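You operate a simulated robot arm through the tools that you are given. There is no shell and no other tool. Be economical: measure what you need, move in short steps, check, and stop when the job is done.

You run a simulated robot arm. Do the job below in one go: nothing can be reset, and whatever is moved stays where it is left.

TASK
Take the yellow bottle cap from the top of the workbench and put it on the middle of the store counter. Open the top workbench drawer, put the blue hub in the inside of the top workbench drawer, then shut the drawer. Put the green pad on the cover on the top of the workbench. Fetch the hand brush and set it in the small pan. Take the soap brush and leave it on the cracked pane. Take the blue spark plug on the back strip of the tyre bench and put it away on the top of the workbench. Fetch the grey brake shoe and set it on the low shelf of the tyre bench. Do these in any order.

It is judged by the outcome, as a careful person would: the job done as asked, and still so three seconds after it is handed in. It fails if anything else is knocked over, pushed out of place, dropped, spilled or broken. Lids that push on must go on centred and level and be pressed home; caps that screw on are set level and turned clockwise until they are tight.

THE ROBOT
A 7-joint arm with a fingered hand on a trunk, on a base that drives. Base frame: it is fixed to the floor where the robot stands at the start and does not move with it; the origin is under the middle of the robot, x ahead of it, y to its left, z up; the surface under the hand at the start is at about z = 0.84. Units: m, degrees, N and s.
Its first joint turns from -69.0 to 172.0 degrees. Places, roughly: blue hub [0.5, -0.75, 0.75]; blue spark plug (3x3x9 cm) [0.8, 2.6, 0.9]; bottle cap [1, -0.25, 0.75]; cover (18x12x1 cm) [0.8, -1.1, 0.8]; cracked pane (15x12x1 cm) [-1.6, 6, 0.9]; green pad (8x5x5 cm) [0.6, -1, 0.9]; grey brake shoe (5x10x3 cm) [0.9, 2.3, 0.9]; hand brush (4x15x8 cm) [0.7, 3.4, 0.9]; inside of the top workbench drawer [0.6, -1.9, 0.7]; low shelf of the tyre bench [0.4, 1.5, 0.2]; middle of the store counter (76x24 cm) [-2.16, -3.48, 0.9]; small pan (26x26x8 cm) [0.9, 3.2, 0.9]; soap brush (3x3x8 cm) [0.4, 2.8, 0.9]; top of the workbench [0.6, -0.9, 0.8]; top workbench drawer [0.5, -1.9, 0.7]. Payload 5 kg.
Tool frame: the origin (TCP) lies between the finger pads and is the grasp point; the fingertips stand 0.032 m ahead of it; z points along the fingers, y is the line along which they close. Largest opening 0.16 m; the body of the gripper starts 0.089 m behind the TCP. The gripper is a hand of 3 fingers: y runs from the thumb to the fingers, the wrist lies at [0, 0, -0.252] in the tool frame.
Orientation is told as [roll, pitch, yaw] about the base's x, y, z axes, in that order, counted from this pose: with the fingers straight down and closing along the base's y, the tool's x points along the base's -x, its y along +y and its z along -z.

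THE INTERFACE
- The arm moves only by the tool nudge_tool. Its argument "series" is a list of rows, each a list of 2 entries, a list of its own where there are three numbers: the shift along the tool's x, y, z in units of 20 mm (1.0 is 20 mm), then the turn, a rotation vector about the tool's x, y, z in units of 4 degrees (1.0 is 4 degrees). In form: [[[x, y, z], [rx, ry, rz]], ...]. A call has 1 to 12 rows; each row shifts and turns the commanded pose from where the row before left it, along the tool's axes as they then stand. A call with a number of a shift or a turn outside -1 to 1 is refused whole. Rows are played at 5 a second. More than 0.05 m and 8.6 degrees between two rows, and nothing of the call is played. A pose out of reach is approached as far as the arm can. The call stops where the force on the tool passes 40 N (or 10 N more than at its start, if that is more) or the arm is blocked; 0.2 s more then pass. In this call time passes only in rows, and 0.2 s behind the last. It gives the time, the measured TCP pose, the force on the tool (base axes), the opening and the grip force at its end, in the units of the frame above (readings bear some noise), with the torque about the TCP (base axes, N m) and any sound that the robot's microphone picked up.
- Cameras (640 x 400 px; columns grow to the right, rows downward): "scene" is now at [0.1218, -0.018, 1.4367]; the picture's right is [-0.23, -0.97, -0.00], its down [-0.79, 0.19, -0.58] and it looks along [0.56, -0.13, -0.82] (base axes); focal length 222 px, centre (320, 200). "wrist" rides on the gripper at [0.065, -0.004, -0.116] in the tool frame; the picture's right is [0.06, 1.00, 0.00], its down [-0.87, 0.05, -0.49] and it looks along [-0.49, 0.03, 0.87] (tool axes); focal length 261 px, centre (320, 200). There is no depth. A picture from a camera that has moved, and an enlarged one, comes with that camera's place and axes in the base frame and with its lens.
- capture(camera): a new picture of that camera. It takes no simulated time.
- slide_trunk(by): slides the trunk up (or, below 0, down) by that many m; the arm and the scene camera ride with it, the base frame stays. It gives what a move gives, with no picture.
- roll_base(legs): drives the robot by 1 to 6 legs, each [ahead, left, turn to the left] in m, m and degrees, along the robot's own axes; the way and the turn of a leg run together, so that a leg with both is an arc; at most 1.5 m and 180 degrees a leg. The arm and the cameras ride along, it lands a little off, and it stops where it bumps. It gives what a move gives.
- move_fingers(finger1, finger2, thumb_bend): sets how far each is bent, from 0 (flat) to 1 (curled in); at 0.3 the hand is open as for a grip, at 0.7 the pads meet at the TCP. One left out holds its place. A second passes; each finger stops where it meets its share of the squeeze, and holds until it gets a number again. It is the only way to open and close the hand. It gives what a move gives, with no picture; readings hold the bend of each and the force on the fingers (four entries, about 0 where the hand has none), thumb and palm.
- head_to(pan, tilt): turns the head with the scene camera to pan (to the left, within 86 degrees either way) and tilt (down, from -29 to 69), counted from straight ahead of the robot. It gives what a move gives.
- enlarge(camera, box): a new picture of the part [left, top, right, bottom] of that camera's present view, enlarged. It takes no simulated time.
- job_done(): hands the job in; it is judged then, once.

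Work in short steps. Places have to be worked out from the pictures, the camera data and where the tool is seen: move nearer, look again, correct. Check each grasp and each placing, and mend what went wrong. You have 483 turns and 216 pictures in all, those below and enlarged ones among them. Open the gripper and draw the arm clear of the work before you hand the job in, unless the task says otherwise; then end with one line.

The tools are called after "Emit:" by a JSON object that holds its "api" and its "payload". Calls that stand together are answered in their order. nudge_tool: Moves the arm, as the interface text tells. Its arguments: {"type":"object","properties":{"series":{"type":"array"}},"required":["series"]} The other tools are called the same way: slide_trunk (by) slides the trunk up or down; move_fingers (finger1, finger2, thumb_bend) moves the fingers one by one; roll_base (legs) drives the base; head_to (pan, tilt) turns the head that bears the scene camera; capture (camera) takes a picture; enlarge (camera, box) takes an enlarged picture of a part of a camera's view; job_done () hands the job in.

At the start:

```text
t: 0.0
position: [0.6853, -0.1012, 1.0852]
orientation: [-0.1, 0.0, 0.1]
ft_force: [0.3, -0.4, 0.0]
torque: [0.0, -0.02, 0.0]
width: 0.1601
gripper_force: 0.0
shape: jaw
bend: [0.3, 0.3, 0.3]
finger forces: [0.0, 0.1, 0.1, 0.0, 0.0, 0.0]
trunk travel left (down, up): [-0.625, 0.315]
robot x, y, heading: [0.0003, -0.0041, -0.2]
head pan, tilt: [-13.4, 54.6]
```

scene: 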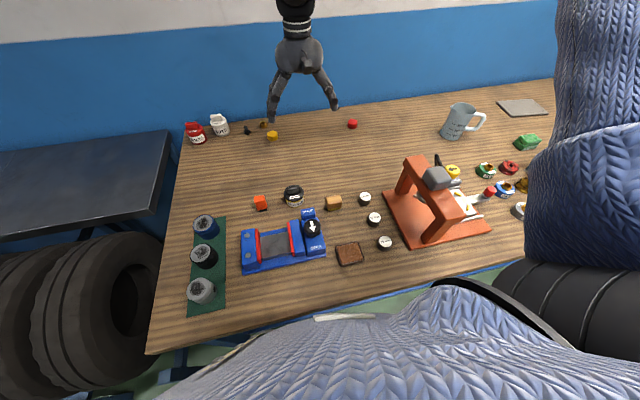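
wrist: 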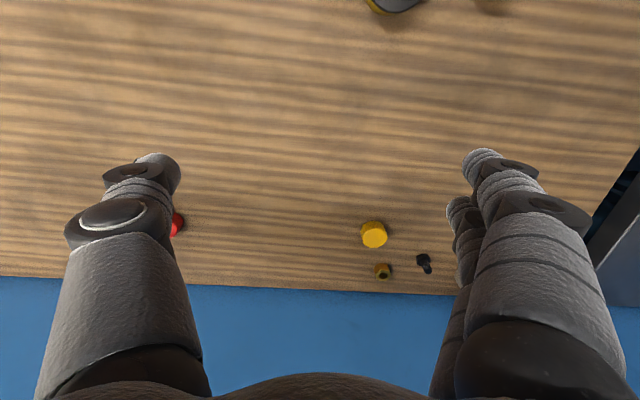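

I'll first look closely at the objects on the workbench.

Emit:
{"api": "enlarge", "payload": {"camera": "scene", "box": [160, 90, 400, 240]}}

Emit:
{"api": "enlarge", "payload": {"camera": "scene", "box": [380, 80, 580, 250]}}

Emit:
{"api": "head_to", "payload": {"pan": -60, "tilt": 45}}

Emit:
{"api": "capture", "payload": {"camera": "scene"}}

```text
2.67 times, centred on (280, 165) of scene
camera zoom: at [0.1218, -0.018, 1.4367], right [-0.23, -0.97, 0.0], down [-0.79, 0.19, -0.58], along [0.56, -0.13, -0.82], focal length 592 px, centre (427, 293)
```

zoom: 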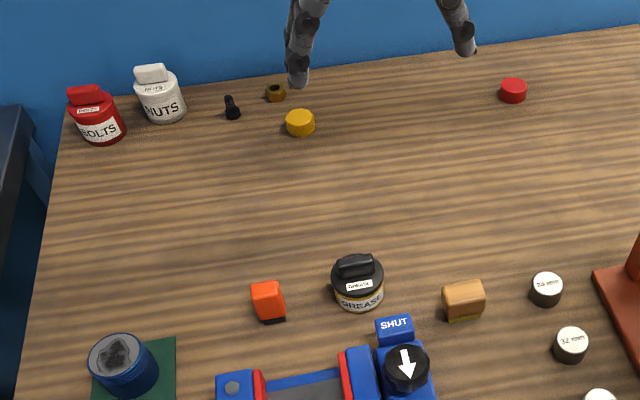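

```text
2.35 times, centred on (480, 165) of scene
camera zoom: at [0.1218, -0.018, 1.4367], right [-0.23, -0.97, 0.0], down [-0.79, 0.19, -0.58], along [0.56, -0.13, -0.82], focal length 523 px, centre (-56, 282)
```

zoom: 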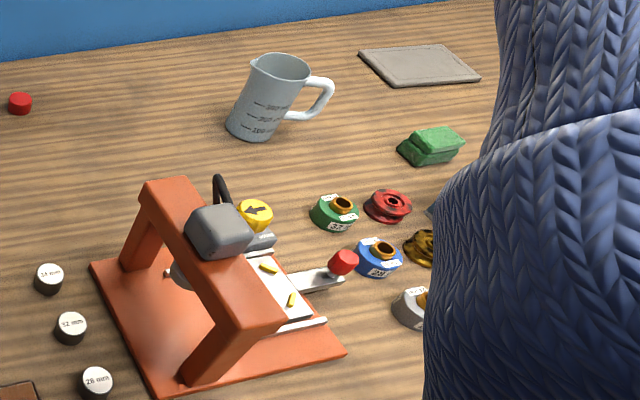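

```text
t: 1.1
position: [0.6863, -0.102, 1.0863]
orientation: [0.0, -0.1, 0.0]
ft_force: [0.1, 0.4, 0.0]
torque: [-0.01, 0.0, 0.0]
width: 0.1601
gripper_force: 0.1
shape: jaw
bend: [0.3, 0.3, 0.3]
finger forces: [0.0, 0.0, 0.1, 0.1, 0.1, 0.1]
trunk travel left (down, up): [-0.625, 0.315]
robot x, y, heading: [0.0004, -0.0022, 0.5]
head pan, tilt: [-60.0, 45.0]
```

```text
211 pictures are left
camera scene: at [0.092, -0.0716, 1.4496], right [-0.87, -0.5, 0.0], down [-0.35, 0.61, -0.71], along [0.35, -0.61, -0.71], focal length 222 px, centre (320, 200)
```

scene: 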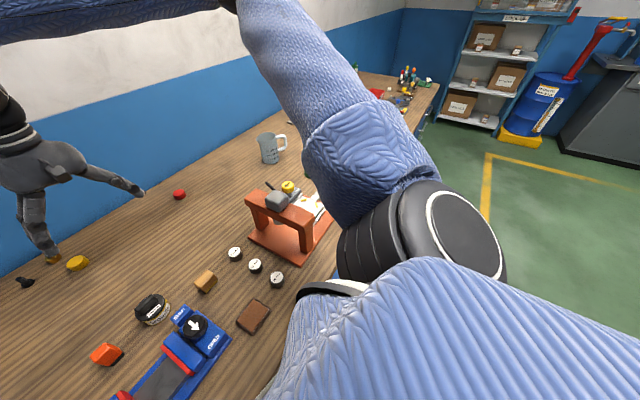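

The yellow cap is at about (0.877, 0.0, 0.85), and both cameras agree on that. I pre-close the fingers partly and move above it.

Emit:
{"api": "move_fingers", "payload": {"finger1": 0.42, "finger2": 0.42, "thumb_bend": 0.42}}

Emit:
{"api": "nudge_tool", "payload": {"series": [[[-0.95, 0.5, 0.4], [0, 0, 0]], [[-0.95, 0.5, 0.4], [0, 0, 0]], [[-0.95, 0.5, 0.4], [0, 0, 0]], [[-0.95, 0.5, 0.4], [0, 0, 0]], [[-0.95, 0.5, 0.4], [0, 0, 0]], [[-0.95, 0.5, 0.4], [0, 0, 0]], [[-0.95, 0.5, 0.4], [0, 0, 0]], [[-0.95, 0.5, 0.4], [0, 0, 0]], [[-0.95, 0.5, 0.4], [0, 0, 0]], [[-0.95, 0.5, 0.4], [0, 0, 0]], [[0, 0, 0], [0, 0, 0]]]}}

Emit:
{"api": "capture", "payload": {"camera": "wrist"}}

```text
t: 2.1
position: [0.6867, -0.1019, 1.0866]
orientation: [0.1, 0.0, 0.0]
ft_force: [0.9, 0.2, 0.5]
torque: [-0.06, -0.01, 0.04]
width: 0.1208
gripper_force: 0.1
shape: fingers
bend: [0.42, 0.42, 0.42]
finger forces: [0.0, 0.0, 0.0, 0.1, 0.1, 0.1]
trunk travel left (down, up): [-0.625, 0.315]
robot x, y, heading: [-0.0011, 0.0025, 0.1]
head pan, tilt: [-60.0, 45.0]
```

```text
t: 4.5
position: [0.8761, -0.0025, 1.0071]
orientation: [0.0, 0.0, -0.1]
ft_force: [0.4, -0.3, 0.6]
torque: [-0.01, -0.02, 0.0]
width: 0.1207
gripper_force: 0.2
shape: fingers
bend: [0.42, 0.42, 0.42]
finger forces: [0.1, 0.0, 0.0, 0.1, 0.0, 0.1]
trunk travel left (down, up): [-0.625, 0.315]
robot x, y, heading: [-0.0007, 0.0001, -0.1]
head pan, tilt: [-60.0, 45.0]
```

```text
210 pictures are left
camera wrist: at [0.8093, -0.006, 1.1224], right [-0.06, 1.0, 0.0], down [0.87, 0.05, 0.49], along [0.49, 0.03, -0.87], focal length 261 px, centre (320, 200)
```

wrist: 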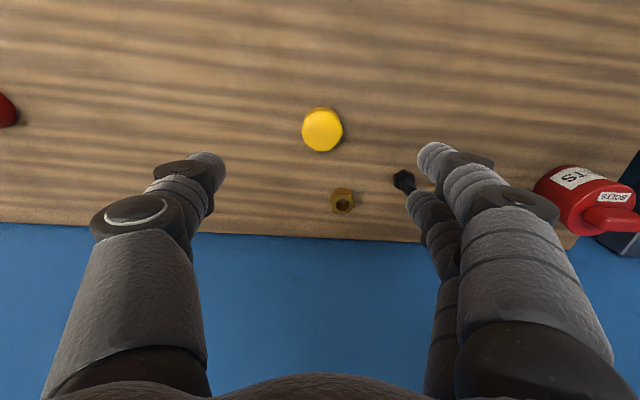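

The cap is centred under the tool. I narrow the fingers to clear the bolt beside it, then go down.

Emit:
{"api": "move_fingers", "payload": {"finger1": 0.5, "finger2": 0.5, "thumb_bend": 0.5}}

Emit:
{"api": "nudge_tool", "payload": {"series": [[[0, 0.05, 1], [0, 0, 0]], [[0, 0, 1], [0, 0, 0]], [[0, 0, 1], [0, 0, 0]], [[0, 0, 1], [0, 0, 0]], [[0, 0, 1], [0, 0, 0]], [[0, 0, 1], [0, 0, 0]], [[0, 0, 0.5], [0, 0, 0]], [[0, 0, 0], [0, 0, 0]]]}}

Emit:
{"api": "capture", "payload": {"camera": "wrist"}}

```text
t: 5.5
position: [0.8776, -0.0008, 1.0068]
orientation: [-0.1, 0.0, 0.0]
ft_force: [0.3, -0.4, 0.1]
torque: [-0.04, 0.0, -0.02]
width: 0.0881
gripper_force: 0.2
shape: fingers
bend: [0.5, 0.5, 0.5]
finger forces: [0.0, 0.1, 0.1, 0.0, 0.0, 0.0]
trunk travel left (down, up): [-0.625, 0.315]
robot x, y, heading: [0.0014, 0.0034, 0.1]
head pan, tilt: [-60.0, 45.0]
```

```text
t: 7.3
position: [0.8762, 0.0004, 0.8811]
orientation: [0.2, -0.3, 0.0]
ft_force: [5.6, 0.8, 29.7]
torque: [-0.36, -0.11, 0.04]
width: 0.0881
gripper_force: 14.7
shape: fingers
bend: [0.5, 0.5, 0.5]
finger forces: [8.4, 4.1, 0.0, 0.1, 17.6, 0.1]
trunk travel left (down, up): [-0.625, 0.315]
robot x, y, heading: [0.0024, 0.0005, 0.1]
head pan, tilt: [-60.0, 45.0]
```

```text
209 pictures are left
camera wrist: at [0.8087, -0.0043, 0.9955], right [-0.06, 1.0, 0.0], down [0.87, 0.05, 0.5], along [0.49, 0.03, -0.87], focal length 261 px, centre (320, 200)
```

wrist: 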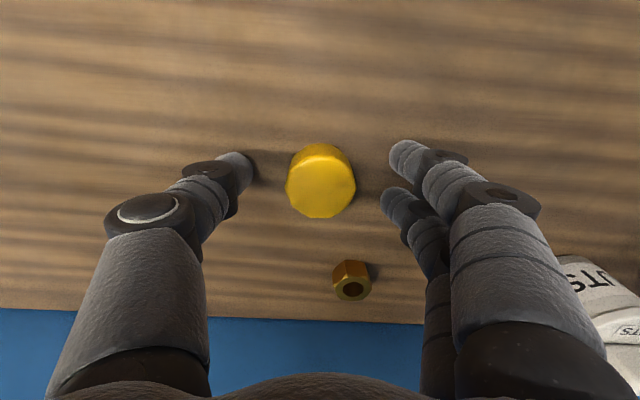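

The fingertips touch the table at TCP z 0.881. I raise about 6 mm and close on the cap.

Emit:
{"api": "nudge_tool", "payload": {"series": [[[0, 0, -0.35], [0, 0, 0]], [[0, 0, 0], [0, 0, 0]]]}}

Emit:
{"api": "move_fingers", "payload": {"finger1": 0.68, "finger2": 0.68, "thumb_bend": 0.68}}

Emit:
{"api": "capture", "payload": {"camera": "wrist"}}

```text
t: 7.9
position: [0.876, -0.0018, 0.8817]
orientation: [0.0, 0.1, -0.1]
ft_force: [-0.2, 0.1, 0.0]
torque: [-0.02, 0.0, 0.02]
width: 0.0877
gripper_force: 0.1
shape: fingers
bend: [0.5, 0.5, 0.5]
finger forces: [0.1, 0.0, 0.0, 0.0, 0.0, 0.1]
trunk travel left (down, up): [-0.625, 0.315]
robot x, y, heading: [-0.0001, 0.0003, 0.1]
head pan, tilt: [-60.0, 45.0]
```

```text
t: 8.9
position: [0.8766, -0.0019, 0.8826]
orientation: [0.1, 0.0, 0.0]
ft_force: [-0.5, -0.1, -0.1]
torque: [0.01, 0.0, 0.02]
width: 0.0379
gripper_force: 12.1
shape: fingers
bend: [0.64, 0.62, 0.64]
finger forces: [4.1, 7.3, 0.0, 0.0, 11.5, 0.1]
trunk travel left (down, up): [-0.625, 0.315]
robot x, y, heading: [0.0029, 0.0003, 0.1]
head pan, tilt: [-60.0, 45.0]
```

```text
208 pictures are left
camera wrist: at [0.8095, -0.0047, 0.9986], right [-0.06, 1.0, 0.0], down [0.87, 0.05, 0.49], along [0.49, 0.03, -0.87], focal length 261 px, centre (320, 200)
```

wrist: 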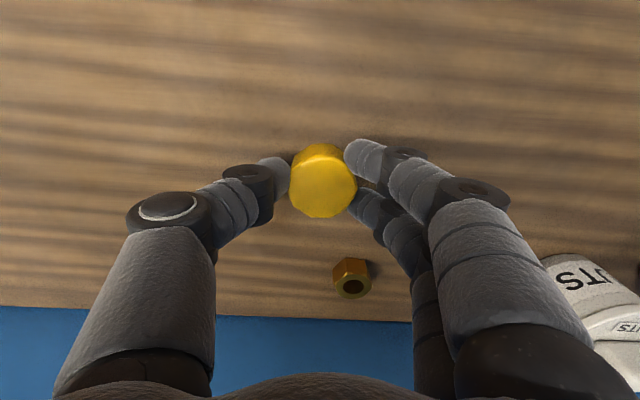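

The cap is gripped, with opening 0.038 and forces on all three fingers. I lift it and tuck the arm in.

Emit:
{"api": "nudge_tool", "payload": {"series": [[[0, 0, -1], [0, 0, 0]], [[0, 0, -1], [0, 0, 0]], [[0, 0, -1], [0, 0, 0]], [[0, 0, -1], [0, 0, 0]], [[0, 0, -1], [0, 0, 0]], [[1, 0, -1], [0, 0, 0]], [[1, 0, -1], [0, 0, 0]], [[1, 0, -1], [0, 0, 0]], [[1, 0, -1], [0, 0, 0]], [[1, 0, -1], [0, 0, 0]], [[1, 0, -1], [0, 0, 0]], [[1, 0, 0], [0, 0, 0]]]}}

Emit:
{"api": "nudge_tool", "payload": {"series": [[[1, 0, 0], [0, 0, 0]], [[1, 0, 0], [0, 0, 0]], [[1, 0, 0], [0, 0, 0]], [[1, 0, 0], [0, 0, 0]], [[1, 0, 0], [0, 0, 0]], [[1, 0, 0], [0, 0, 0]], [[1, 0, 0], [0, 0, 0]], [[1, 0, 0], [0, 0, 0]]]}}

Emit:
{"api": "head_to", "payload": {"pan": 80, "tilt": 30}}

Emit:
{"api": "capture", "payload": {"camera": "scene"}}

Emit:
{"api": "head_to", "payload": {"pan": -86, "tilt": 20}}

Emit:
{"api": "capture", "payload": {"camera": "scene"}}

```text
t: 11.5
position: [0.7362, -0.0014, 1.1034]
orientation: [-0.1, 0.0, 0.0]
ft_force: [0.8, -0.5, 0.1]
torque: [0.03, -0.02, 0.01]
width: 0.0381
gripper_force: 12.1
shape: fingers
bend: [0.64, 0.62, 0.64]
finger forces: [4.5, 7.4, 0.1, 0.1, 11.5, 0.0]
trunk travel left (down, up): [-0.625, 0.315]
robot x, y, heading: [-0.0, -0.001, -0.1]
head pan, tilt: [-60.0, 45.0]
```

```text
t: 13.3
position: [0.5751, -0.0018, 1.1032]
orientation: [0.0, 0.0, 0.1]
ft_force: [-0.4, 0.8, -0.1]
torque: [0.01, -0.03, -0.02]
width: 0.038
gripper_force: 11.5
shape: fingers
bend: [0.64, 0.62, 0.64]
finger forces: [4.4, 7.5, 0.1, 0.0, 11.3, 0.1]
trunk travel left (down, up): [-0.625, 0.315]
robot x, y, heading: [0.0029, 0.0035, 0.2]
head pan, tilt: [-60.0, 45.0]
```

```text
t: 15.6
position: [0.5749, -0.0019, 1.1026]
orientation: [0.0, 0.0, -0.1]
ft_force: [-1.5, 0.1, -0.3]
torque: [0.01, 0.02, -0.01]
width: 0.0378
gripper_force: 11.7
shape: fingers
bend: [0.64, 0.62, 0.64]
finger forces: [4.4, 7.5, 0.0, 0.1, 11.3, 0.0]
trunk travel left (down, up): [-0.625, 0.315]
robot x, y, heading: [-0.0002, 0.0014, -0.2]
head pan, tilt: [80.0, 30.0]
```

```text
207 pictures are left
camera scene: at [0.0671, 0.0879, 1.4723], right [0.98, -0.17, 0.0], down [-0.09, -0.49, -0.87], along [0.15, 0.85, -0.5], focal length 222 px, centre (320, 200)
```

scene: 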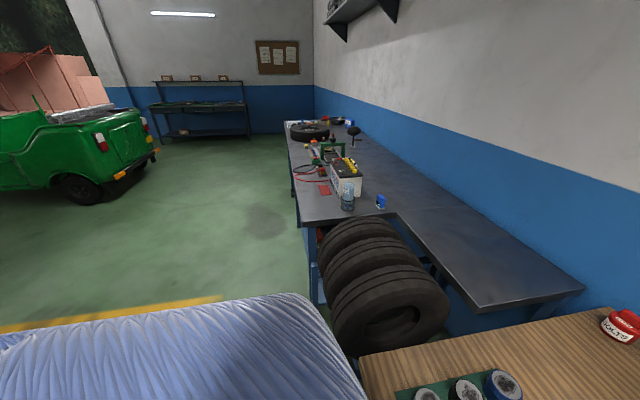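

```text
t: 18.1
position: [0.5757, -0.0013, 1.103]
orientation: [-0.1, 0.0, -0.1]
ft_force: [0.1, 0.2, -0.1]
torque: [0.0, 0.0, 0.02]
width: 0.0377
gripper_force: 11.5
shape: fingers
bend: [0.64, 0.62, 0.64]
finger forces: [4.3, 7.5, 0.1, 0.1, 11.3, 0.1]
trunk travel left (down, up): [-0.625, 0.315]
robot x, y, heading: [0.0037, 0.0006, 0.1]
head pan, tilt: [-85.9, 20.0]
```

```text
206 pictures are left
camera scene: at [0.0579, -0.094, 1.4883], right [-1.0, -0.07, 0.0], down [-0.02, 0.34, -0.94], along [0.07, -0.94, -0.34], focal length 222 px, centre (320, 200)
```

scene: 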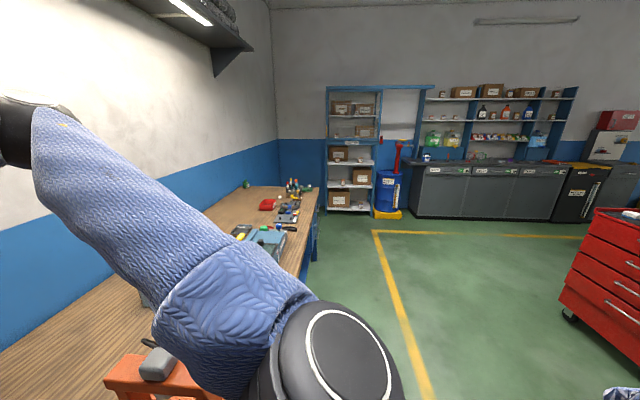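

I have the layout: the store counter runs along the -y wall and there is a red chest at about (-1.9, -1.6). I back off, turn right and drive part of the way.

Emit:
{"api": "roll_base", "payload": {"legs": [[-0.6, 0, 0], [0, 0, -90], [1.5, 0, 0]]}}

Emit:
{"api": "head_to", "payload": {"pan": -40, "tilt": 30}}

Emit:
{"api": "capture", "payload": {"camera": "scene"}}

```text
t: 32.3
position: [-0.5655, -2.0743, 1.1023]
orientation: [0.1, 0.1, -88.6]
ft_force: [-0.8, -0.6, -0.7]
torque: [0.01, -0.01, 0.02]
width: 0.0376
gripper_force: 11.1
shape: fingers
bend: [0.64, 0.62, 0.64]
finger forces: [4.0, 7.4, 0.0, 0.1, 11.1, 0.1]
trunk travel left (down, up): [-0.625, 0.315]
robot x, y, heading: [-0.5783, -1.5015, -88.7]
head pan, tilt: [-85.9, 20.0]
```

```text
t: 33.5
position: [-0.5664, -2.0743, 1.1018]
orientation: [0.0, 0.0, -88.4]
ft_force: [-0.5, 0.7, -0.1]
torque: [0.04, -0.03, 0.01]
width: 0.0377
gripper_force: 11.3
shape: fingers
bend: [0.64, 0.62, 0.64]
finger forces: [4.0, 7.4, 0.0, 0.0, 11.3, 0.0]
trunk travel left (down, up): [-0.625, 0.315]
robot x, y, heading: [-0.5793, -1.5001, -88.5]
head pan, tilt: [-40.0, 30.0]
```

```text
205 pictures are left
camera scene: at [-0.6332, -1.6206, 1.4723], right [-0.78, 0.62, 0.0], down [0.31, 0.39, -0.87], along [-0.54, -0.68, -0.5], focal length 222 px, centre (320, 200)
```

scene: 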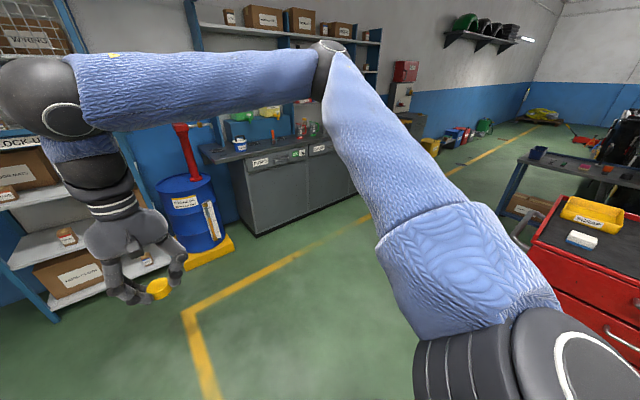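

The way is clear. I drive ahead 0.9 m and then sideways to the right towards the counter.

Emit:
{"api": "roll_base", "payload": {"legs": [[0.95, 0, -1.5], [0, -1.5, 0]]}}

Emit:
{"api": "head_to", "payload": {"pan": 0, "tilt": 35}}

Emit:
{"api": "capture", "payload": {"camera": "scene"}}

```text
t: 45.4
position: [-2.075, -3.0064, 1.103]
orientation: [0.1, -0.1, -90.5]
ft_force: [-0.3, -0.6, 0.4]
torque: [-0.02, -0.01, 0.01]
width: 0.038
gripper_force: 11.1
shape: fingers
bend: [0.64, 0.62, 0.64]
finger forces: [4.1, 7.4, 0.0, 0.1, 11.3, 0.0]
trunk travel left (down, up): [-0.625, 0.315]
robot x, y, heading: [-2.0672, -2.4276, -90.9]
head pan, tilt: [-40.0, 30.0]
```

```text
t: 46.5
position: [-2.0765, -3.0053, 1.1026]
orientation: [0.0, 0.0, -90.6]
ft_force: [-0.2, 0.8, 0.1]
torque: [0.03, -0.02, -0.02]
width: 0.0376
gripper_force: 11.2
shape: fingers
bend: [0.64, 0.62, 0.64]
finger forces: [4.1, 7.4, 0.0, 0.1, 11.2, 0.0]
trunk travel left (down, up): [-0.625, 0.315]
robot x, y, heading: [-2.0699, -2.4289, -90.7]
head pan, tilt: [0.0, 35.0]
```

```text
204 pictures are left
camera scene: at [-2.0695, -2.57, 1.4644], right [-1.0, 0.01, 0.0], down [0.01, 0.57, -0.82], along [-0.01, -0.82, -0.57], focal length 222 px, centre (320, 200)
```

scene: 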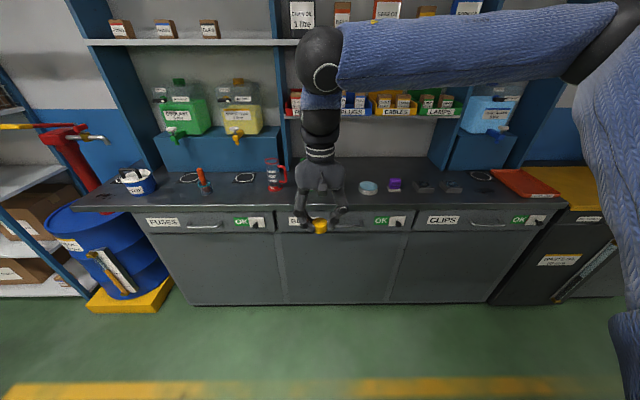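

The target spot is empty; it sits left of the round tin and right of the red jug. I drive closer by 0.33 m and shift right by 6 cm.

Emit:
{"api": "roll_base", "payload": {"legs": [[0.33, -0.065, 0.7]]}}

Emit:
{"api": "capture", "payload": {"camera": "wrist"}}

Emit:
{"api": "capture", "payload": {"camera": "scene"}}

```text
t: 48.7
position: [-2.1351, -3.3397, 1.103]
orientation: [0.1, 0.1, -89.9]
ft_force: [0.0, 0.3, -0.4]
torque: [0.04, 0.0, 0.01]
width: 0.0376
gripper_force: 11.7
shape: fingers
bend: [0.64, 0.62, 0.64]
finger forces: [4.1, 7.4, 0.0, 0.0, 11.1, 0.0]
trunk travel left (down, up): [-0.625, 0.315]
robot x, y, heading: [-2.1329, -2.7643, -90.0]
head pan, tilt: [0.0, 35.0]
```

```text
203 pictures are left
camera wrist: at [-2.1411, -3.2745, 1.2179], right [1.0, 0.06, 0.0], down [0.06, -0.87, 0.49], along [0.03, -0.49, -0.87], focal length 261 px, centre (320, 200)
```

wrist: 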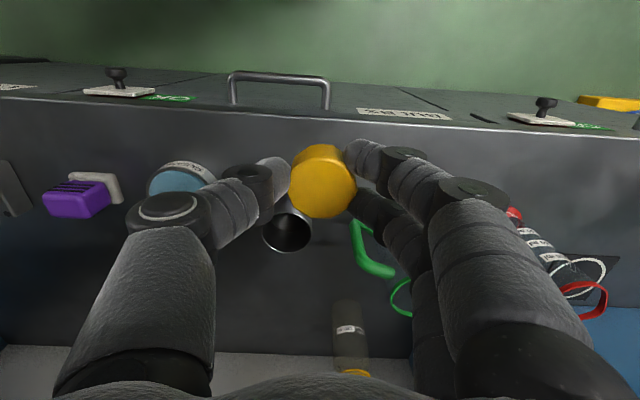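

```text
202 pictures are left
camera scene: at [-2.1345, -2.9041, 1.4643], right [-1.0, 0.0, 0.0], down [0.0, 0.57, -0.82], along [0.0, -0.82, -0.57], focal length 222 px, centre (320, 200)
```

scene: 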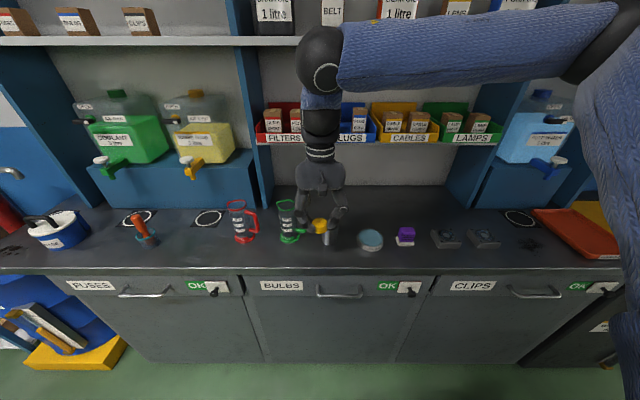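

The counter holds a metal cylinder near the exact middle, plus a green jug and a tin. I zoom in to find a free spot inside the area.

Emit:
{"api": "enlarge", "payload": {"camera": "scene", "box": [200, 180, 460, 290]}}

Emit:
{"api": "nudge_tool", "payload": {"series": [[[1, 0, 0], [0, 0, 0]], [[1, 0, 0], [0, 0, 0]], [[1, 0, 0], [0, 0, 0]], [[1, 0, 0], [0, 0, 0]], [[1, 0, 0], [0, 0, 0]]]}}

Emit:
{"api": "capture", "payload": {"camera": "wrist"}}

```text
2.46 times, centred on (330, 235) of scene
camera zoom: at [-2.1345, -2.9041, 1.4643], right [-1.0, 0.0, 0.0], down [0.0, 0.57, -0.82], along [0.0, -0.82, -0.57], focal length 547 px, centre (295, 114)
```

zoom: 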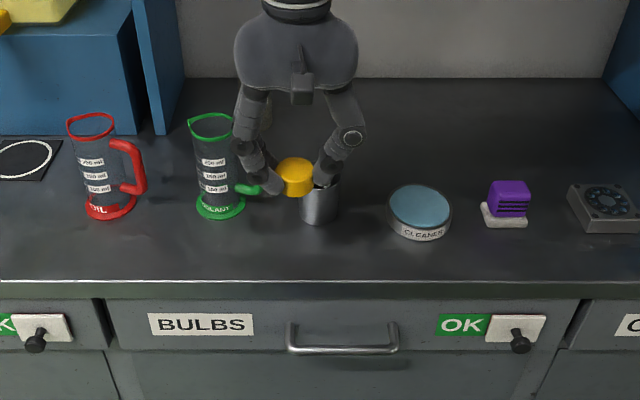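

```text
t: 49.9
position: [-2.136, -3.2379, 1.1032]
orientation: [0.1, 0.0, -90.0]
ft_force: [0.2, 0.4, 0.6]
torque: [-0.02, 0.0, 0.0]
width: 0.0374
gripper_force: 11.8
shape: fingers
bend: [0.64, 0.62, 0.64]
finger forces: [4.1, 7.4, 0.1, 0.1, 11.1, 0.0]
trunk travel left (down, up): [-0.625, 0.315]
robot x, y, heading: [-2.1352, -2.7614, -89.7]
head pan, tilt: [0.0, 35.0]
```

```text
200 pictures are left
camera wrist: at [-2.1414, -3.1727, 1.2187], right [1.0, 0.06, 0.0], down [0.06, -0.87, 0.49], along [0.03, -0.49, -0.87], focal length 261 px, centre (320, 200)
```

wrist: 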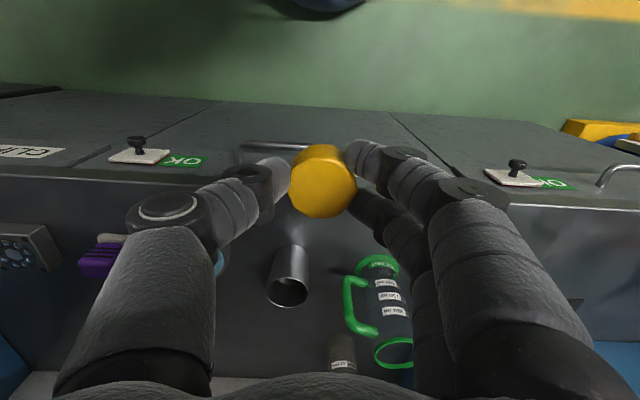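

A free spot behind the tin and cylinder, at about (-2.235, -3.56), lies inside the target area. I move over it at height.

Emit:
{"api": "nudge_tool", "payload": {"series": [[[-1, -1, -0.5], [0, 0, 0]], [[-1, -1, -0.5], [0, 0, 0]], [[-1, -1, 0], [0, 0, 0]], [[-1, -1, 0], [0, 0, 0]], [[-1, -1, 0], [0, 0, 0]], [[-1, 0, 0], [0, 0, 0]], [[-1, 0, 0], [0, 0, 0]], [[-1, 0, 0], [0, 0, 0]], [[-1, 0, 0], [0, 0, 0]], [[-1, 0, 0], [0, 0, 0]], [[-1, 0, 0], [0, 0, 0]]]}}

Emit:
{"api": "nudge_tool", "payload": {"series": [[[-1, 0, 0], [0, 0, 0]], [[-1, 0, 0], [0, 0, 0]], [[-1, 0, 0], [0, 0, 0]], [[-1, 0, 0], [0, 0, 0]], [[-1, 0, 0], [0, 0, 0]], [[0, 0, 0], [0, 0, 0]]]}}

Emit:
{"api": "capture", "payload": {"camera": "wrist"}}

Emit:
{"api": "enlarge", "payload": {"camera": "scene", "box": [200, 140, 460, 290]}}

```text
t: 52.3
position: [-2.2345, -3.4588, 1.1226]
orientation: [0.0, 0.1, -89.9]
ft_force: [0.1, -0.8, -0.8]
torque: [0.0, 0.01, 0.0]
width: 0.0373
gripper_force: 11.3
shape: fingers
bend: [0.64, 0.62, 0.64]
finger forces: [4.1, 7.5, 0.0, 0.1, 11.1, 0.0]
trunk travel left (down, up): [-0.625, 0.315]
robot x, y, heading: [-2.1341, -2.7599, -89.7]
head pan, tilt: [0.0, 35.0]
```

```text
t: 53.7
position: [-2.2353, -3.5594, 1.1241]
orientation: [0.1, 0.0, -89.9]
ft_force: [-0.4, 0.0, 0.0]
torque: [-0.02, 0.04, 0.02]
width: 0.0376
gripper_force: 11.3
shape: fingers
bend: [0.64, 0.62, 0.64]
finger forces: [4.1, 7.4, 0.0, 0.0, 10.9, 0.0]
trunk travel left (down, up): [-0.625, 0.315]
robot x, y, heading: [-2.136, -2.7657, -89.9]
head pan, tilt: [0.0, 35.0]
```

```text
199 pictures are left
camera wrist: at [-2.2406, -3.4932, 1.2387], right [1.0, 0.06, 0.0], down [0.06, -0.87, 0.49], along [0.03, -0.49, -0.87], focal length 261 px, centre (320, 200)
```

wrist: 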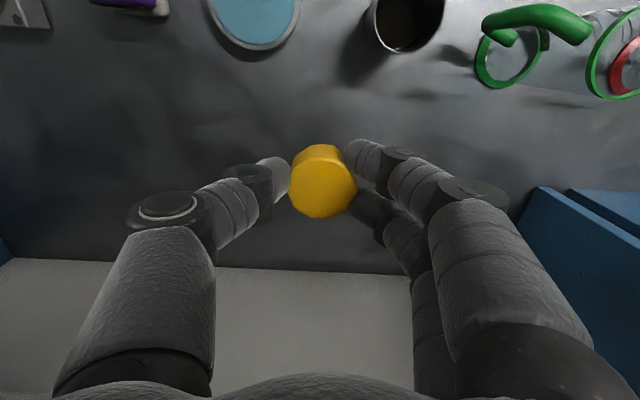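

```text
2.46 times, centred on (330, 215) of scene
camera zoom: at [-2.1346, -2.9024, 1.4645], right [-1.0, 0.0, 0.0], down [0.0, 0.57, -0.82], along [0.0, -0.82, -0.57], focal length 547 px, centre (295, 163)
```

zoom: 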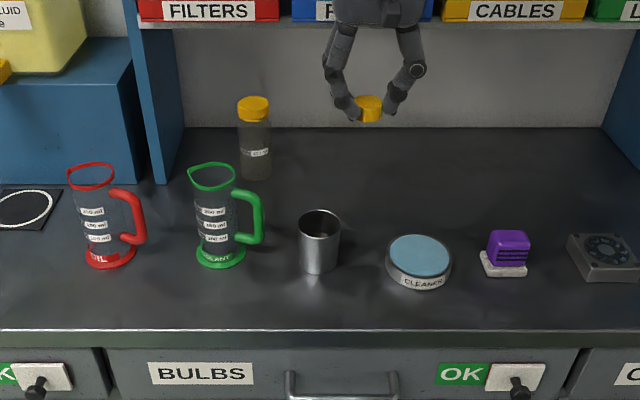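

There is plenty of open room here. I descend to near the surface.

Emit:
{"api": "nudge_tool", "payload": {"series": [[[0.25, 0, 1], [0, 0, 0]], [[0.25, 0, 1], [0, 0, 0]], [[0, 0, 1], [0, 0, 0]], [[0, 0, 1], [0, 0, 0]], [[0, 0, 1], [0, 0, 0]], [[0, 0, 1], [0, 0, 0]], [[0, 0, 1], [0, 0, 0]], [[0, 0, 1], [0, 0, 0]], [[0, 0, 0], [0, 0, 0]]]}}

Emit:
{"api": "nudge_tool", "payload": {"series": [[[0, 0, 0.25], [0, 0, 0]], [[0, 0, 0.25], [0, 0, 0]], [[0, 0, 0], [0, 0, 0]]]}}

Emit:
{"api": "enlarge", "payload": {"camera": "scene", "box": [260, 140, 420, 240]}}

```text
t: 55.7
position: [-2.2348, -3.549, 0.9633]
orientation: [0.0, 0.0, -89.9]
ft_force: [-0.2, -0.3, 0.0]
torque: [-0.02, 0.01, 0.01]
width: 0.0374
gripper_force: 12.1
shape: fingers
bend: [0.64, 0.62, 0.65]
finger forces: [4.4, 7.5, 0.1, 0.1, 11.0, 0.0]
trunk travel left (down, up): [-0.625, 0.315]
robot x, y, heading: [-2.1349, -2.7617, -89.9]
head pan, tilt: [0.0, 35.0]
```

```text
t: 56.5
position: [-2.2342, -3.5494, 0.9524]
orientation: [0.0, 0.0, -89.9]
ft_force: [0.4, 1.0, 0.1]
torque: [0.0, 0.02, 0.0]
width: 0.0373
gripper_force: 11.1
shape: fingers
bend: [0.64, 0.62, 0.65]
finger forces: [4.5, 7.6, 0.1, 0.1, 10.9, 0.0]
trunk travel left (down, up): [-0.625, 0.315]
robot x, y, heading: [-2.1364, -2.7645, -89.6]
head pan, tilt: [0.0, 35.0]
```

```text
4.00 times, centred on (340, 190) of scene
camera zoom: at [-2.1342, -2.9027, 1.4645], right [-1.0, 0.0, 0.0], down [0.0, 0.57, -0.82], along [0.0, -0.82, -0.57], focal length 889 px, centre (240, 240)
```

zoom: 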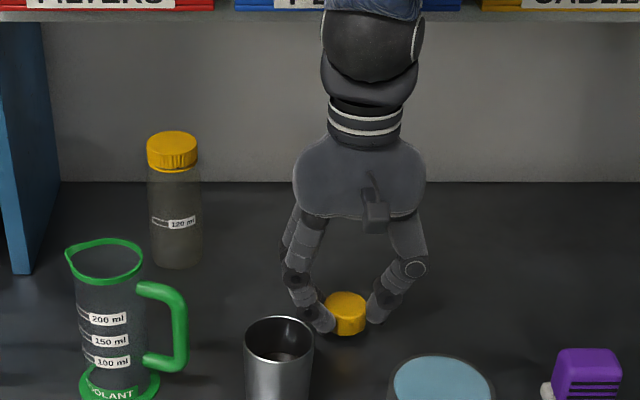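

I descend in 3 mm steps until contact.

Emit:
{"api": "nudge_tool", "payload": {"series": [[[0, 0, 0.15], [0, 0, 0]], [[0, 0, 0.15], [0, 0, 0]], [[0, 0, 0.15], [0, 0, 0]], [[0, 0, 0], [0, 0, 0]]]}}

```text
t: 57.5
position: [-2.2348, -3.5499, 0.9445]
orientation: [-0.1, 0.0, -89.8]
ft_force: [-0.3, 0.1, 0.2]
torque: [0.0, 0.01, 0.01]
width: 0.0374
gripper_force: 10.9
shape: fingers
bend: [0.64, 0.62, 0.65]
finger forces: [4.4, 7.5, 0.1, 0.0, 11.0, 0.0]
trunk travel left (down, up): [-0.625, 0.315]
robot x, y, heading: [-2.1358, -2.7611, -89.8]
head pan, tilt: [0.0, 35.0]
```

Emit:
{"api": "nudge_tool", "payload": {"series": [[[0, 0, 0.1], [0, 0, 0]], [[0, 0, 0.1], [0, 0, 0]], [[0, 0, 0.1], [0, 0, 0]], [[0, 0, 0], [0, 0, 0]]]}}

```text
t: 58.5
position: [-2.2354, -3.548, 0.9396]
orientation: [0.0, 0.0, -89.9]
ft_force: [0.3, -3.0, 18.3]
torque: [-0.17, 0.02, 0.04]
width: 0.0366
gripper_force: 14.8
shape: fingers
bend: [0.65, 0.63, 0.65]
finger forces: [4.9, 10.4, 0.0, 0.0, 14.3, 0.0]
trunk travel left (down, up): [-0.625, 0.315]
robot x, y, heading: [-2.1345, -2.7616, -90.1]
head pan, tilt: [0.0, 35.0]
```

Contact has come at 18 N. I ease up 1.5 mm, open slightly, then lift away.

Emit:
{"api": "nudge_tool", "payload": {"series": [[[0, 0, -0.07], [0, 0, 0]], [[0, 0, 0], [0, 0, 0]]]}}

Emit:
{"api": "move_fingers", "payload": {"finger1": 0.54, "finger2": 0.54, "thumb_bend": 0.54}}

Emit:
{"api": "nudge_tool", "payload": {"series": [[[0, 0, -1], [0, 0, 0]], [[0, 0, -1], [0, 0, 0]], [[0, 0, -1], [0, 0, 0]], [[0, 0, -1], [0, 0, 0]], [[0, 0, -1], [0, 0, 0]], [[0, 0, -1], [0, 0, 0]], [[0, 0, -1], [0, 0, 0]], [[0, 0, -1], [0, 0, 0]], [[1, 0, -1], [0, 0, 0]], [[1, 0, 0], [0, 0, 0]], [[1, 0, 0], [0, 0, 0]], [[1, 0, 0], [0, 0, 0]]]}}

Emit:
{"api": "enlarge", "payload": {"camera": "scene", "box": [260, 160, 420, 260]}}

```text
t: 59.1
position: [-2.2348, -3.5485, 0.9404]
orientation: [0.1, 0.1, -89.9]
ft_force: [1.0, -5.1, 13.7]
torque: [-0.19, -0.03, -0.01]
width: 0.0369
gripper_force: 14.2
shape: fingers
bend: [0.65, 0.63, 0.65]
finger forces: [4.8, 10.6, 0.0, 0.1, 13.4, 0.1]
trunk travel left (down, up): [-0.625, 0.315]
robot x, y, heading: [-2.1354, -2.7652, -89.8]
head pan, tilt: [0.0, 35.0]
```

```text
t: 60.1
position: [-2.2346, -3.548, 0.9395]
orientation: [0.1, 0.0, -89.9]
ft_force: [2.0, 2.0, 18.1]
torque: [0.08, 0.14, 0.03]
width: 0.0632
gripper_force: 9.8
shape: fingers
bend: [0.55, 0.55, 0.56]
finger forces: [3.7, 3.3, 0.0, 0.0, 11.3, 0.0]
trunk travel left (down, up): [-0.625, 0.315]
robot x, y, heading: [-2.1338, -2.7641, -89.6]
head pan, tilt: [0.0, 35.0]
```

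```text
t: 62.7
position: [-2.234, -3.4683, 1.1198]
orientation: [-0.1, 0.0, -89.8]
ft_force: [0.1, 0.6, 0.2]
torque: [0.04, -0.02, 0.01]
width: 0.0703
gripper_force: 0.0
shape: fingers
bend: [0.54, 0.54, 0.54]
finger forces: [0.1, 0.0, 0.0, 0.1, 0.1, 0.0]
trunk travel left (down, up): [-0.625, 0.315]
robot x, y, heading: [-2.1363, -2.7646, -90.0]
head pan, tilt: [0.0, 35.0]
```

```text
4.00 times, centred on (340, 210) of scene
camera zoom: at [-2.1345, -2.9026, 1.4645], right [-1.0, 0.0, 0.0], down [0.0, 0.57, -0.82], along [0.0, -0.82, -0.57], focal length 889 px, centre (240, 160)
```

zoom: 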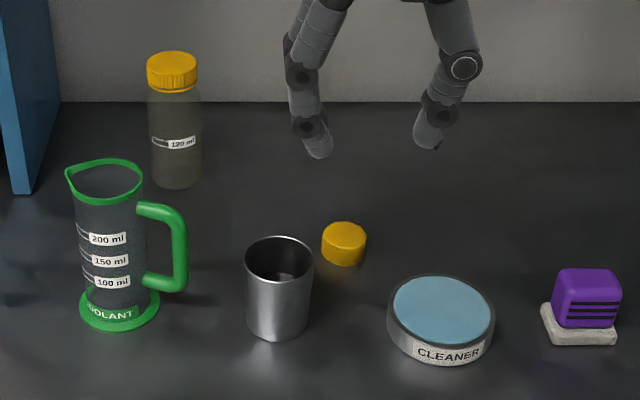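

The cap stands on the counter. Next I retract the arm, back off, and drive to face the workbench near its drawers.

Emit:
{"api": "nudge_tool", "payload": {"series": [[[1, 0.6, 0], [0, 0, 0]], [[1, 0.6, 0], [0, 0, 0]], [[1, 0.6, 0], [0, 0, 0]], [[1, 0.6, 0], [0, 0, 0]], [[1, 0.6, 0], [0, 0, 0]], [[1, 0.6, 0], [0, 0, 0]], [[1, 0.6, 0], [0, 0, 0]]]}}

Emit:
{"api": "roll_base", "payload": {"legs": [[-0.4, 0, 0], [0, 1.45, 0], [0, 0, 90], [0, 0.4, 0]]}}

Emit:
{"api": "head_to", "payload": {"pan": 10, "tilt": 35}}

Emit:
{"api": "capture", "payload": {"camera": "scene"}}

```text
t: 64.3
position: [-2.1514, -3.3276, 1.1192]
orientation: [0.0, 0.0, -89.9]
ft_force: [0.0, -0.2, -0.2]
torque: [-0.02, 0.04, -0.02]
width: 0.0704
gripper_force: 0.0
shape: fingers
bend: [0.54, 0.54, 0.54]
finger forces: [0.0, 0.0, 0.0, 0.0, 0.0, 0.0]
trunk travel left (down, up): [-0.625, 0.315]
robot x, y, heading: [-2.1351, -2.7653, -89.9]
head pan, tilt: [0.0, 35.0]
```

```text
t: 79.5
position: [-0.1399, -1.9666, 1.1201]
orientation: [0.0, -0.1, 0.4]
ft_force: [-0.3, -0.1, 0.1]
torque: [-0.03, 0.0, 0.04]
width: 0.0702
gripper_force: 0.1
shape: fingers
bend: [0.54, 0.54, 0.54]
finger forces: [0.0, 0.1, 0.0, 0.0, 0.0, 0.0]
trunk travel left (down, up): [-0.625, 0.315]
robot x, y, heading: [-0.7045, -1.9549, 0.1]
head pan, tilt: [0.0, 35.0]
```

```text
t: 80.2
position: [-0.1403, -1.9686, 1.121]
orientation: [0.0, -0.1, 0.3]
ft_force: [0.4, 0.1, -0.2]
torque: [0.0, 0.01, 0.02]
width: 0.0705
gripper_force: 0.0
shape: fingers
bend: [0.54, 0.54, 0.54]
finger forces: [0.0, 0.0, 0.0, 0.1, 0.1, 0.1]
trunk travel left (down, up): [-0.625, 0.315]
robot x, y, heading: [-0.7058, -1.9516, 0.2]
head pan, tilt: [10.0, 35.0]
```

```text
195 pictures are left
camera scene: at [-0.5672, -1.9389, 1.4644], right [0.18, -0.98, 0.0], down [-0.56, -0.1, -0.82], along [0.81, 0.15, -0.57], focal length 222 px, centre (320, 200)
```

scene: 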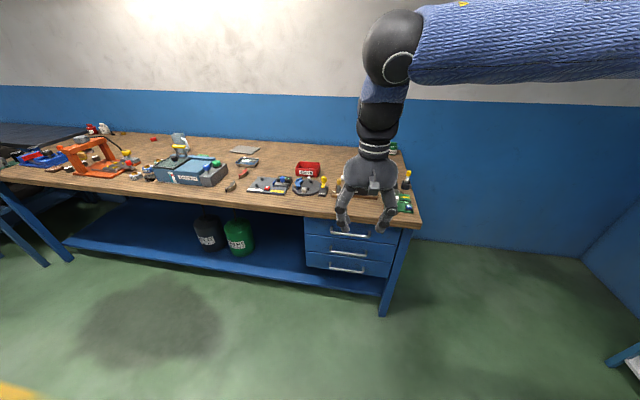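

The three drawers are at the right end of the bench. I zoom in on them.

Emit:
{"api": "enlarge", "payload": {"camera": "scene", "box": [280, 170, 440, 300]}}

Emit:
{"api": "enlarge", "payload": {"camera": "scene", "box": [100, 120, 330, 220]}}

```text
3.08 times, centred on (360, 235) of scene
camera zoom: at [-0.5672, -1.9389, 1.4644], right [0.18, -0.98, 0.0], down [-0.56, -0.1, -0.82], along [0.81, 0.15, -0.57], focal length 684 px, centre (197, 92)
```

zoom: 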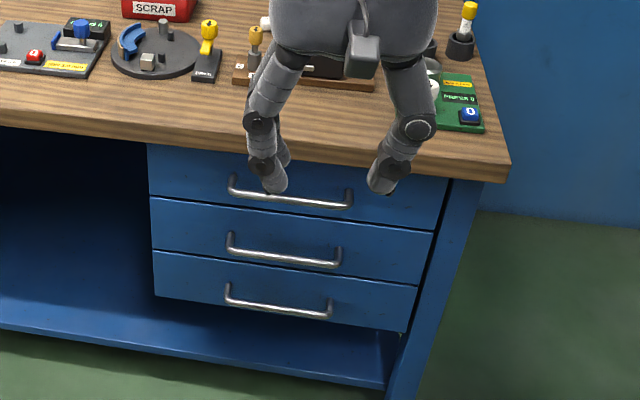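

```text
2.78 times, centred on (215, 170) of scene
camera zoom: at [-0.5672, -1.9389, 1.4644], right [0.18, -0.98, 0.0], down [-0.56, -0.1, -0.82], along [0.81, 0.15, -0.57], focal length 618 px, centre (612, 284)
```

zoom: 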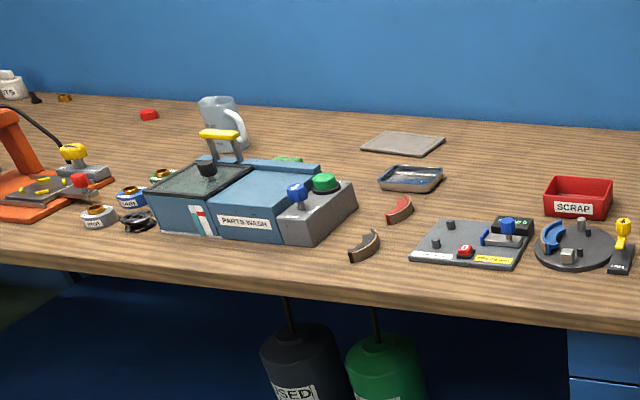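

The top drawer's handle is at about (0.24, -1.94, 0.715). I start pitching the hand so it points ahead, moving it forward a little at the same time.

Emit:
{"api": "nudge_tool", "payload": {"series": [[[-0.6, 0, 0], [0, -1, 0]], [[-0.6, 0, 0.04], [0, -1, 0]], [[-0.59, 0, 0.08], [0, -1, 0]], [[-0.59, 0, 0.12], [0, -1, 0]], [[-0.58, 0, 0.17], [0, -1, 0]], [[-0.56, 0, 0.21], [0, -1, 0]], [[-0.55, 0, 0.24], [0, -1, 0]], [[-0.53, 0, 0.28], [0, -1, 0]], [[-0.51, 0, 0.32], [0, -1, 0]], [[-0.49, 0, 0.35], [0, -1, 0]], [[-0.46, 0, 0.39], [0, -1, 0]], [[-0.43, 0, 0.42], [0, -1, 0]]]}}

```text
t: 82.8
position: [0.0037, -1.9666, 1.1206]
orientation: [0.0, -48.0, 0.3]
ft_force: [-0.3, 0.8, 0.3]
torque: [0.01, -0.03, -0.03]
width: 0.0704
gripper_force: 0.0
shape: fingers
bend: [0.54, 0.54, 0.54]
finger forces: [0.1, 0.0, 0.1, 0.1, 0.0, 0.0]
trunk travel left (down, up): [-0.625, 0.315]
robot x, y, heading: [-0.7044, -1.9541, 0.2]
head pan, tilt: [10.0, 35.0]
```

I finish the pitch, then roll so the fingers close vertically.

Emit:
{"api": "nudge_tool", "payload": {"series": [[[0, 0, 0], [0, -1, 0]], [[0, 0, 0], [0, -1, 0]], [[0, 0, 0], [0, -1, 0]], [[0, 0, 0], [0, -1, 0]], [[0, 0, 0], [0, -1, 0]], [[0, 0, 0], [0, -1, 0]], [[0, 0, 0], [0, -1, 0]], [[0, 0, 0], [0, -1, 0]], [[0, 0, 0], [0, -1, 0]], [[0, 0, 0], [0, -1, 0]], [[0, 0, 0], [0, -0.5, 0]]]}}

Emit:
{"api": "nudge_tool", "payload": {"series": [[[0, 0, 0], [0, 0, 1]], [[0, 0, 0], [0, 0, 1]], [[0, 0, 0], [0, 0, 1]], [[0, 0, 0], [0, 0, 1]], [[0, 0, 0], [0, 0, 1]], [[0, 0, 0], [0, 0, 1]], [[0, 0, 0], [0, 0, 1]], [[0, 0, 0], [0, 0, 1]], [[0, 0, 0], [0, 0, 1]], [[0, 0, 0], [0, 0, 1]], [[0, 0, 0], [0, 0, 1]], [[0, 0, 0], [0, 0, 1]]]}}

Emit:
{"api": "nudge_tool", "payload": {"series": [[[0, 0, 0], [0, 0, 1]], [[0, 0, 0], [0, 0, 1]], [[0, 0, 0], [0, 0, 1]], [[0, 0, 0], [0, 0, 1]], [[0, 0, 0], [0, 0, 1]], [[0, 0, 0], [0, 0, 1]], [[0, 0, 0], [0, 0, 1]], [[0, 0, 0], [0, 0, 1]], [[0, 0, 0], [0, 0, 1]], [[0, 0, 0], [0, 0, 1]], [[0, 0, 0], [0, 0, 0.5]]]}}

Emit:
{"api": "capture", "payload": {"camera": "scene"}}

```text
t: 85.4
position: [0.0177, -2.0048, 1.1342]
orientation: [26.7, -78.4, -30.2]
ft_force: [-0.3, -0.7, -0.3]
torque: [-0.03, 0.02, -0.01]
width: 0.0706
gripper_force: 0.1
shape: fingers
bend: [0.54, 0.54, 0.54]
finger forces: [0.0, 0.1, 0.0, 0.1, 0.1, 0.1]
out of reach, approached as far as the arm can: row 9, 10
trunk travel left (down, up): [-0.625, 0.315]
robot x, y, heading: [-0.705, -1.9544, 0.4]
head pan, tilt: [10.0, 35.0]
stopped in row 11: the arm was blocked; the commanded pose is now the measured one
```

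```text
t: 88.0
position: [0.1211, -2.0256, 1.2028]
orientation: [76.9, -36.1, -84.8]
ft_force: [-0.2, -0.3, -0.1]
torque: [0.01, -0.03, 0.03]
width: 0.0709
gripper_force: 0.1
shape: fingers
bend: [0.54, 0.54, 0.54]
finger forces: [0.1, 0.0, 0.0, 0.1, 0.0, 0.0]
out of reach, approached as far as the arm can: row 1, 2, 3, 4, 5, 6, 7, 8, 9, 10, 11, 12
trunk travel left (down, up): [-0.625, 0.315]
robot x, y, heading: [-0.7065, -1.953, 0.3]
head pan, tilt: [10.0, 35.0]
```

```text
t: 90.4
position: [0.1879, -2.0585, 1.2146]
orientation: [79.7, 5.0, -93.4]
ft_force: [0.6, 0.4, 0.6]
torque: [-0.01, 0.0, 0.0]
width: 0.0707
gripper_force: 0.1
shape: fingers
bend: [0.54, 0.54, 0.54]
finger forces: [0.0, 0.0, 0.0, 0.1, 0.1, 0.1]
out of reach, approached as far as the arm can: row 1, 2, 3, 4, 5, 6, 7, 8, 9, 10
trunk travel left (down, up): [-0.625, 0.315]
robot x, y, heading: [-0.7048, -1.9546, 0.4]
head pan, tilt: [10.0, 35.0]
```

```text
192 pictures are left
camera scene: at [-0.5672, -1.9386, 1.4645], right [0.18, -0.98, 0.0], down [-0.56, -0.1, -0.82], along [0.81, 0.15, -0.57], focal length 222 px, centre (320, 200)
```

scene: 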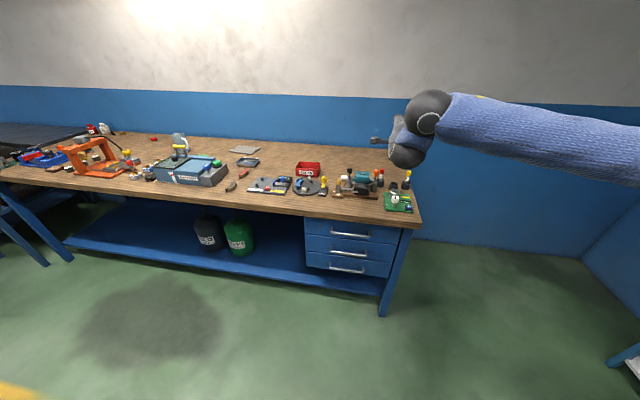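

The hand now points almost straight ahead with the fingers closing vertically. I back the base off, level the nose, and lower the trunk.

Emit:
{"api": "roll_base", "payload": {"legs": [[-0.15, 0, 0]]}}

Emit:
{"api": "nudge_tool", "payload": {"series": [[[0, 0, 0], [-0.8, 0, 0]], [[0, 0, 0], [-0.8, 0, 0]], [[0, 0, 0], [-0.8, 0, 0]], [[0, 0, 0], [0, 0, 0]]]}}

Emit:
{"api": "slide_trunk", "payload": {"by": -0.48}}

Emit:
{"api": "head_to", "payload": {"pan": 0, "tilt": 25}}

Emit:
{"api": "capture", "payload": {"camera": "scene"}}

Emit:
{"api": "capture", "payload": {"camera": "wrist"}}

```text
t: 91.8
position: [0.0356, -2.0615, 1.2158]
orientation: [79.9, 5.0, -93.5]
ft_force: [0.0, -0.2, 1.5]
torque: [0.02, 0.05, 0.0]
width: 0.0705
gripper_force: 0.2
shape: fingers
bend: [0.54, 0.54, 0.54]
finger forces: [0.0, 0.0, 0.0, 0.1, 0.0, 0.1]
trunk travel left (down, up): [-0.625, 0.315]
robot x, y, heading: [-0.8556, -1.9494, 0.3]
head pan, tilt: [10.0, 35.0]
```

```text
t: 92.8
position: [0.0378, -2.0616, 1.2143]
orientation: [89.5, 5.2, -93.6]
ft_force: [-0.5, -0.4, 0.2]
torque: [0.0, -0.02, 0.01]
width: 0.0706
gripper_force: 0.0
shape: fingers
bend: [0.54, 0.54, 0.54]
finger forces: [0.0, 0.0, 0.1, 0.0, 0.0, 0.1]
trunk travel left (down, up): [-0.625, 0.315]
robot x, y, heading: [-0.8574, -1.9526, 0.2]
head pan, tilt: [10.0, 35.0]
```

```text
refused: -0.48 is not a number from -0.4 to 0.4
```

```text
t: 93.5
position: [0.0375, -2.0611, 1.215]
orientation: [89.5, 5.1, -93.4]
ft_force: [-0.3, -0.7, 0.3]
torque: [-0.04, 0.02, -0.02]
width: 0.0706
gripper_force: 0.1
shape: fingers
bend: [0.54, 0.54, 0.54]
finger forces: [0.1, 0.0, 0.0, 0.1, 0.0, 0.1]
trunk travel left (down, up): [-0.625, 0.315]
robot x, y, heading: [-0.8571, -1.9526, 0.3]
head pan, tilt: [0.0, 25.0]
```

```text
191 pictures are left
camera scene: at [-0.7122, -1.9548, 1.4802], right [0.0, -1.0, 0.0], down [-0.42, 0.0, -0.91], along [0.91, 0.0, -0.42], focal length 222 px, centre (320, 200)
```

scene: 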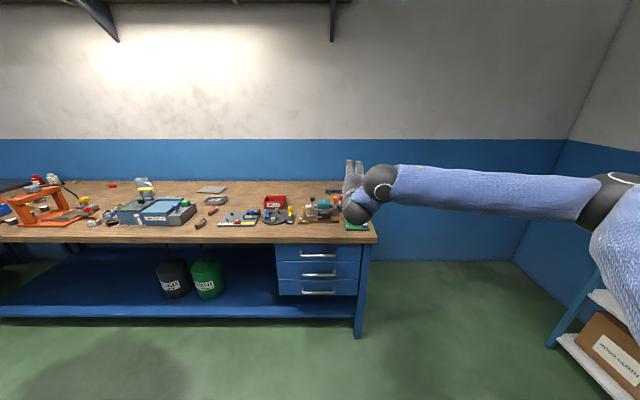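

```text
190 pictures are left
camera wrist: at [-0.0758, -1.9889, 1.2178], right [0.01, -0.03, 1.0], down [-0.54, -0.84, -0.02], along [0.84, -0.54, -0.02], focal length 261 px, centre (320, 200)
```

wrist: 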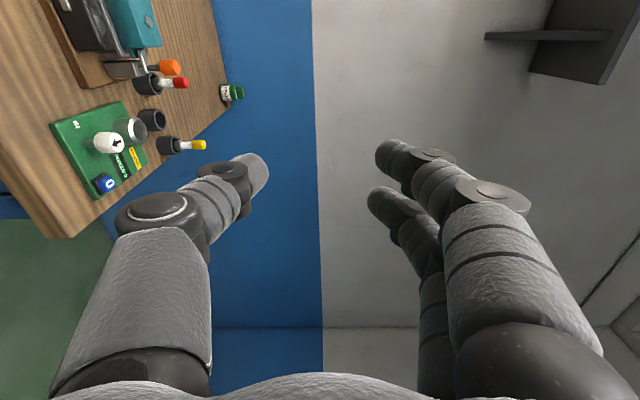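

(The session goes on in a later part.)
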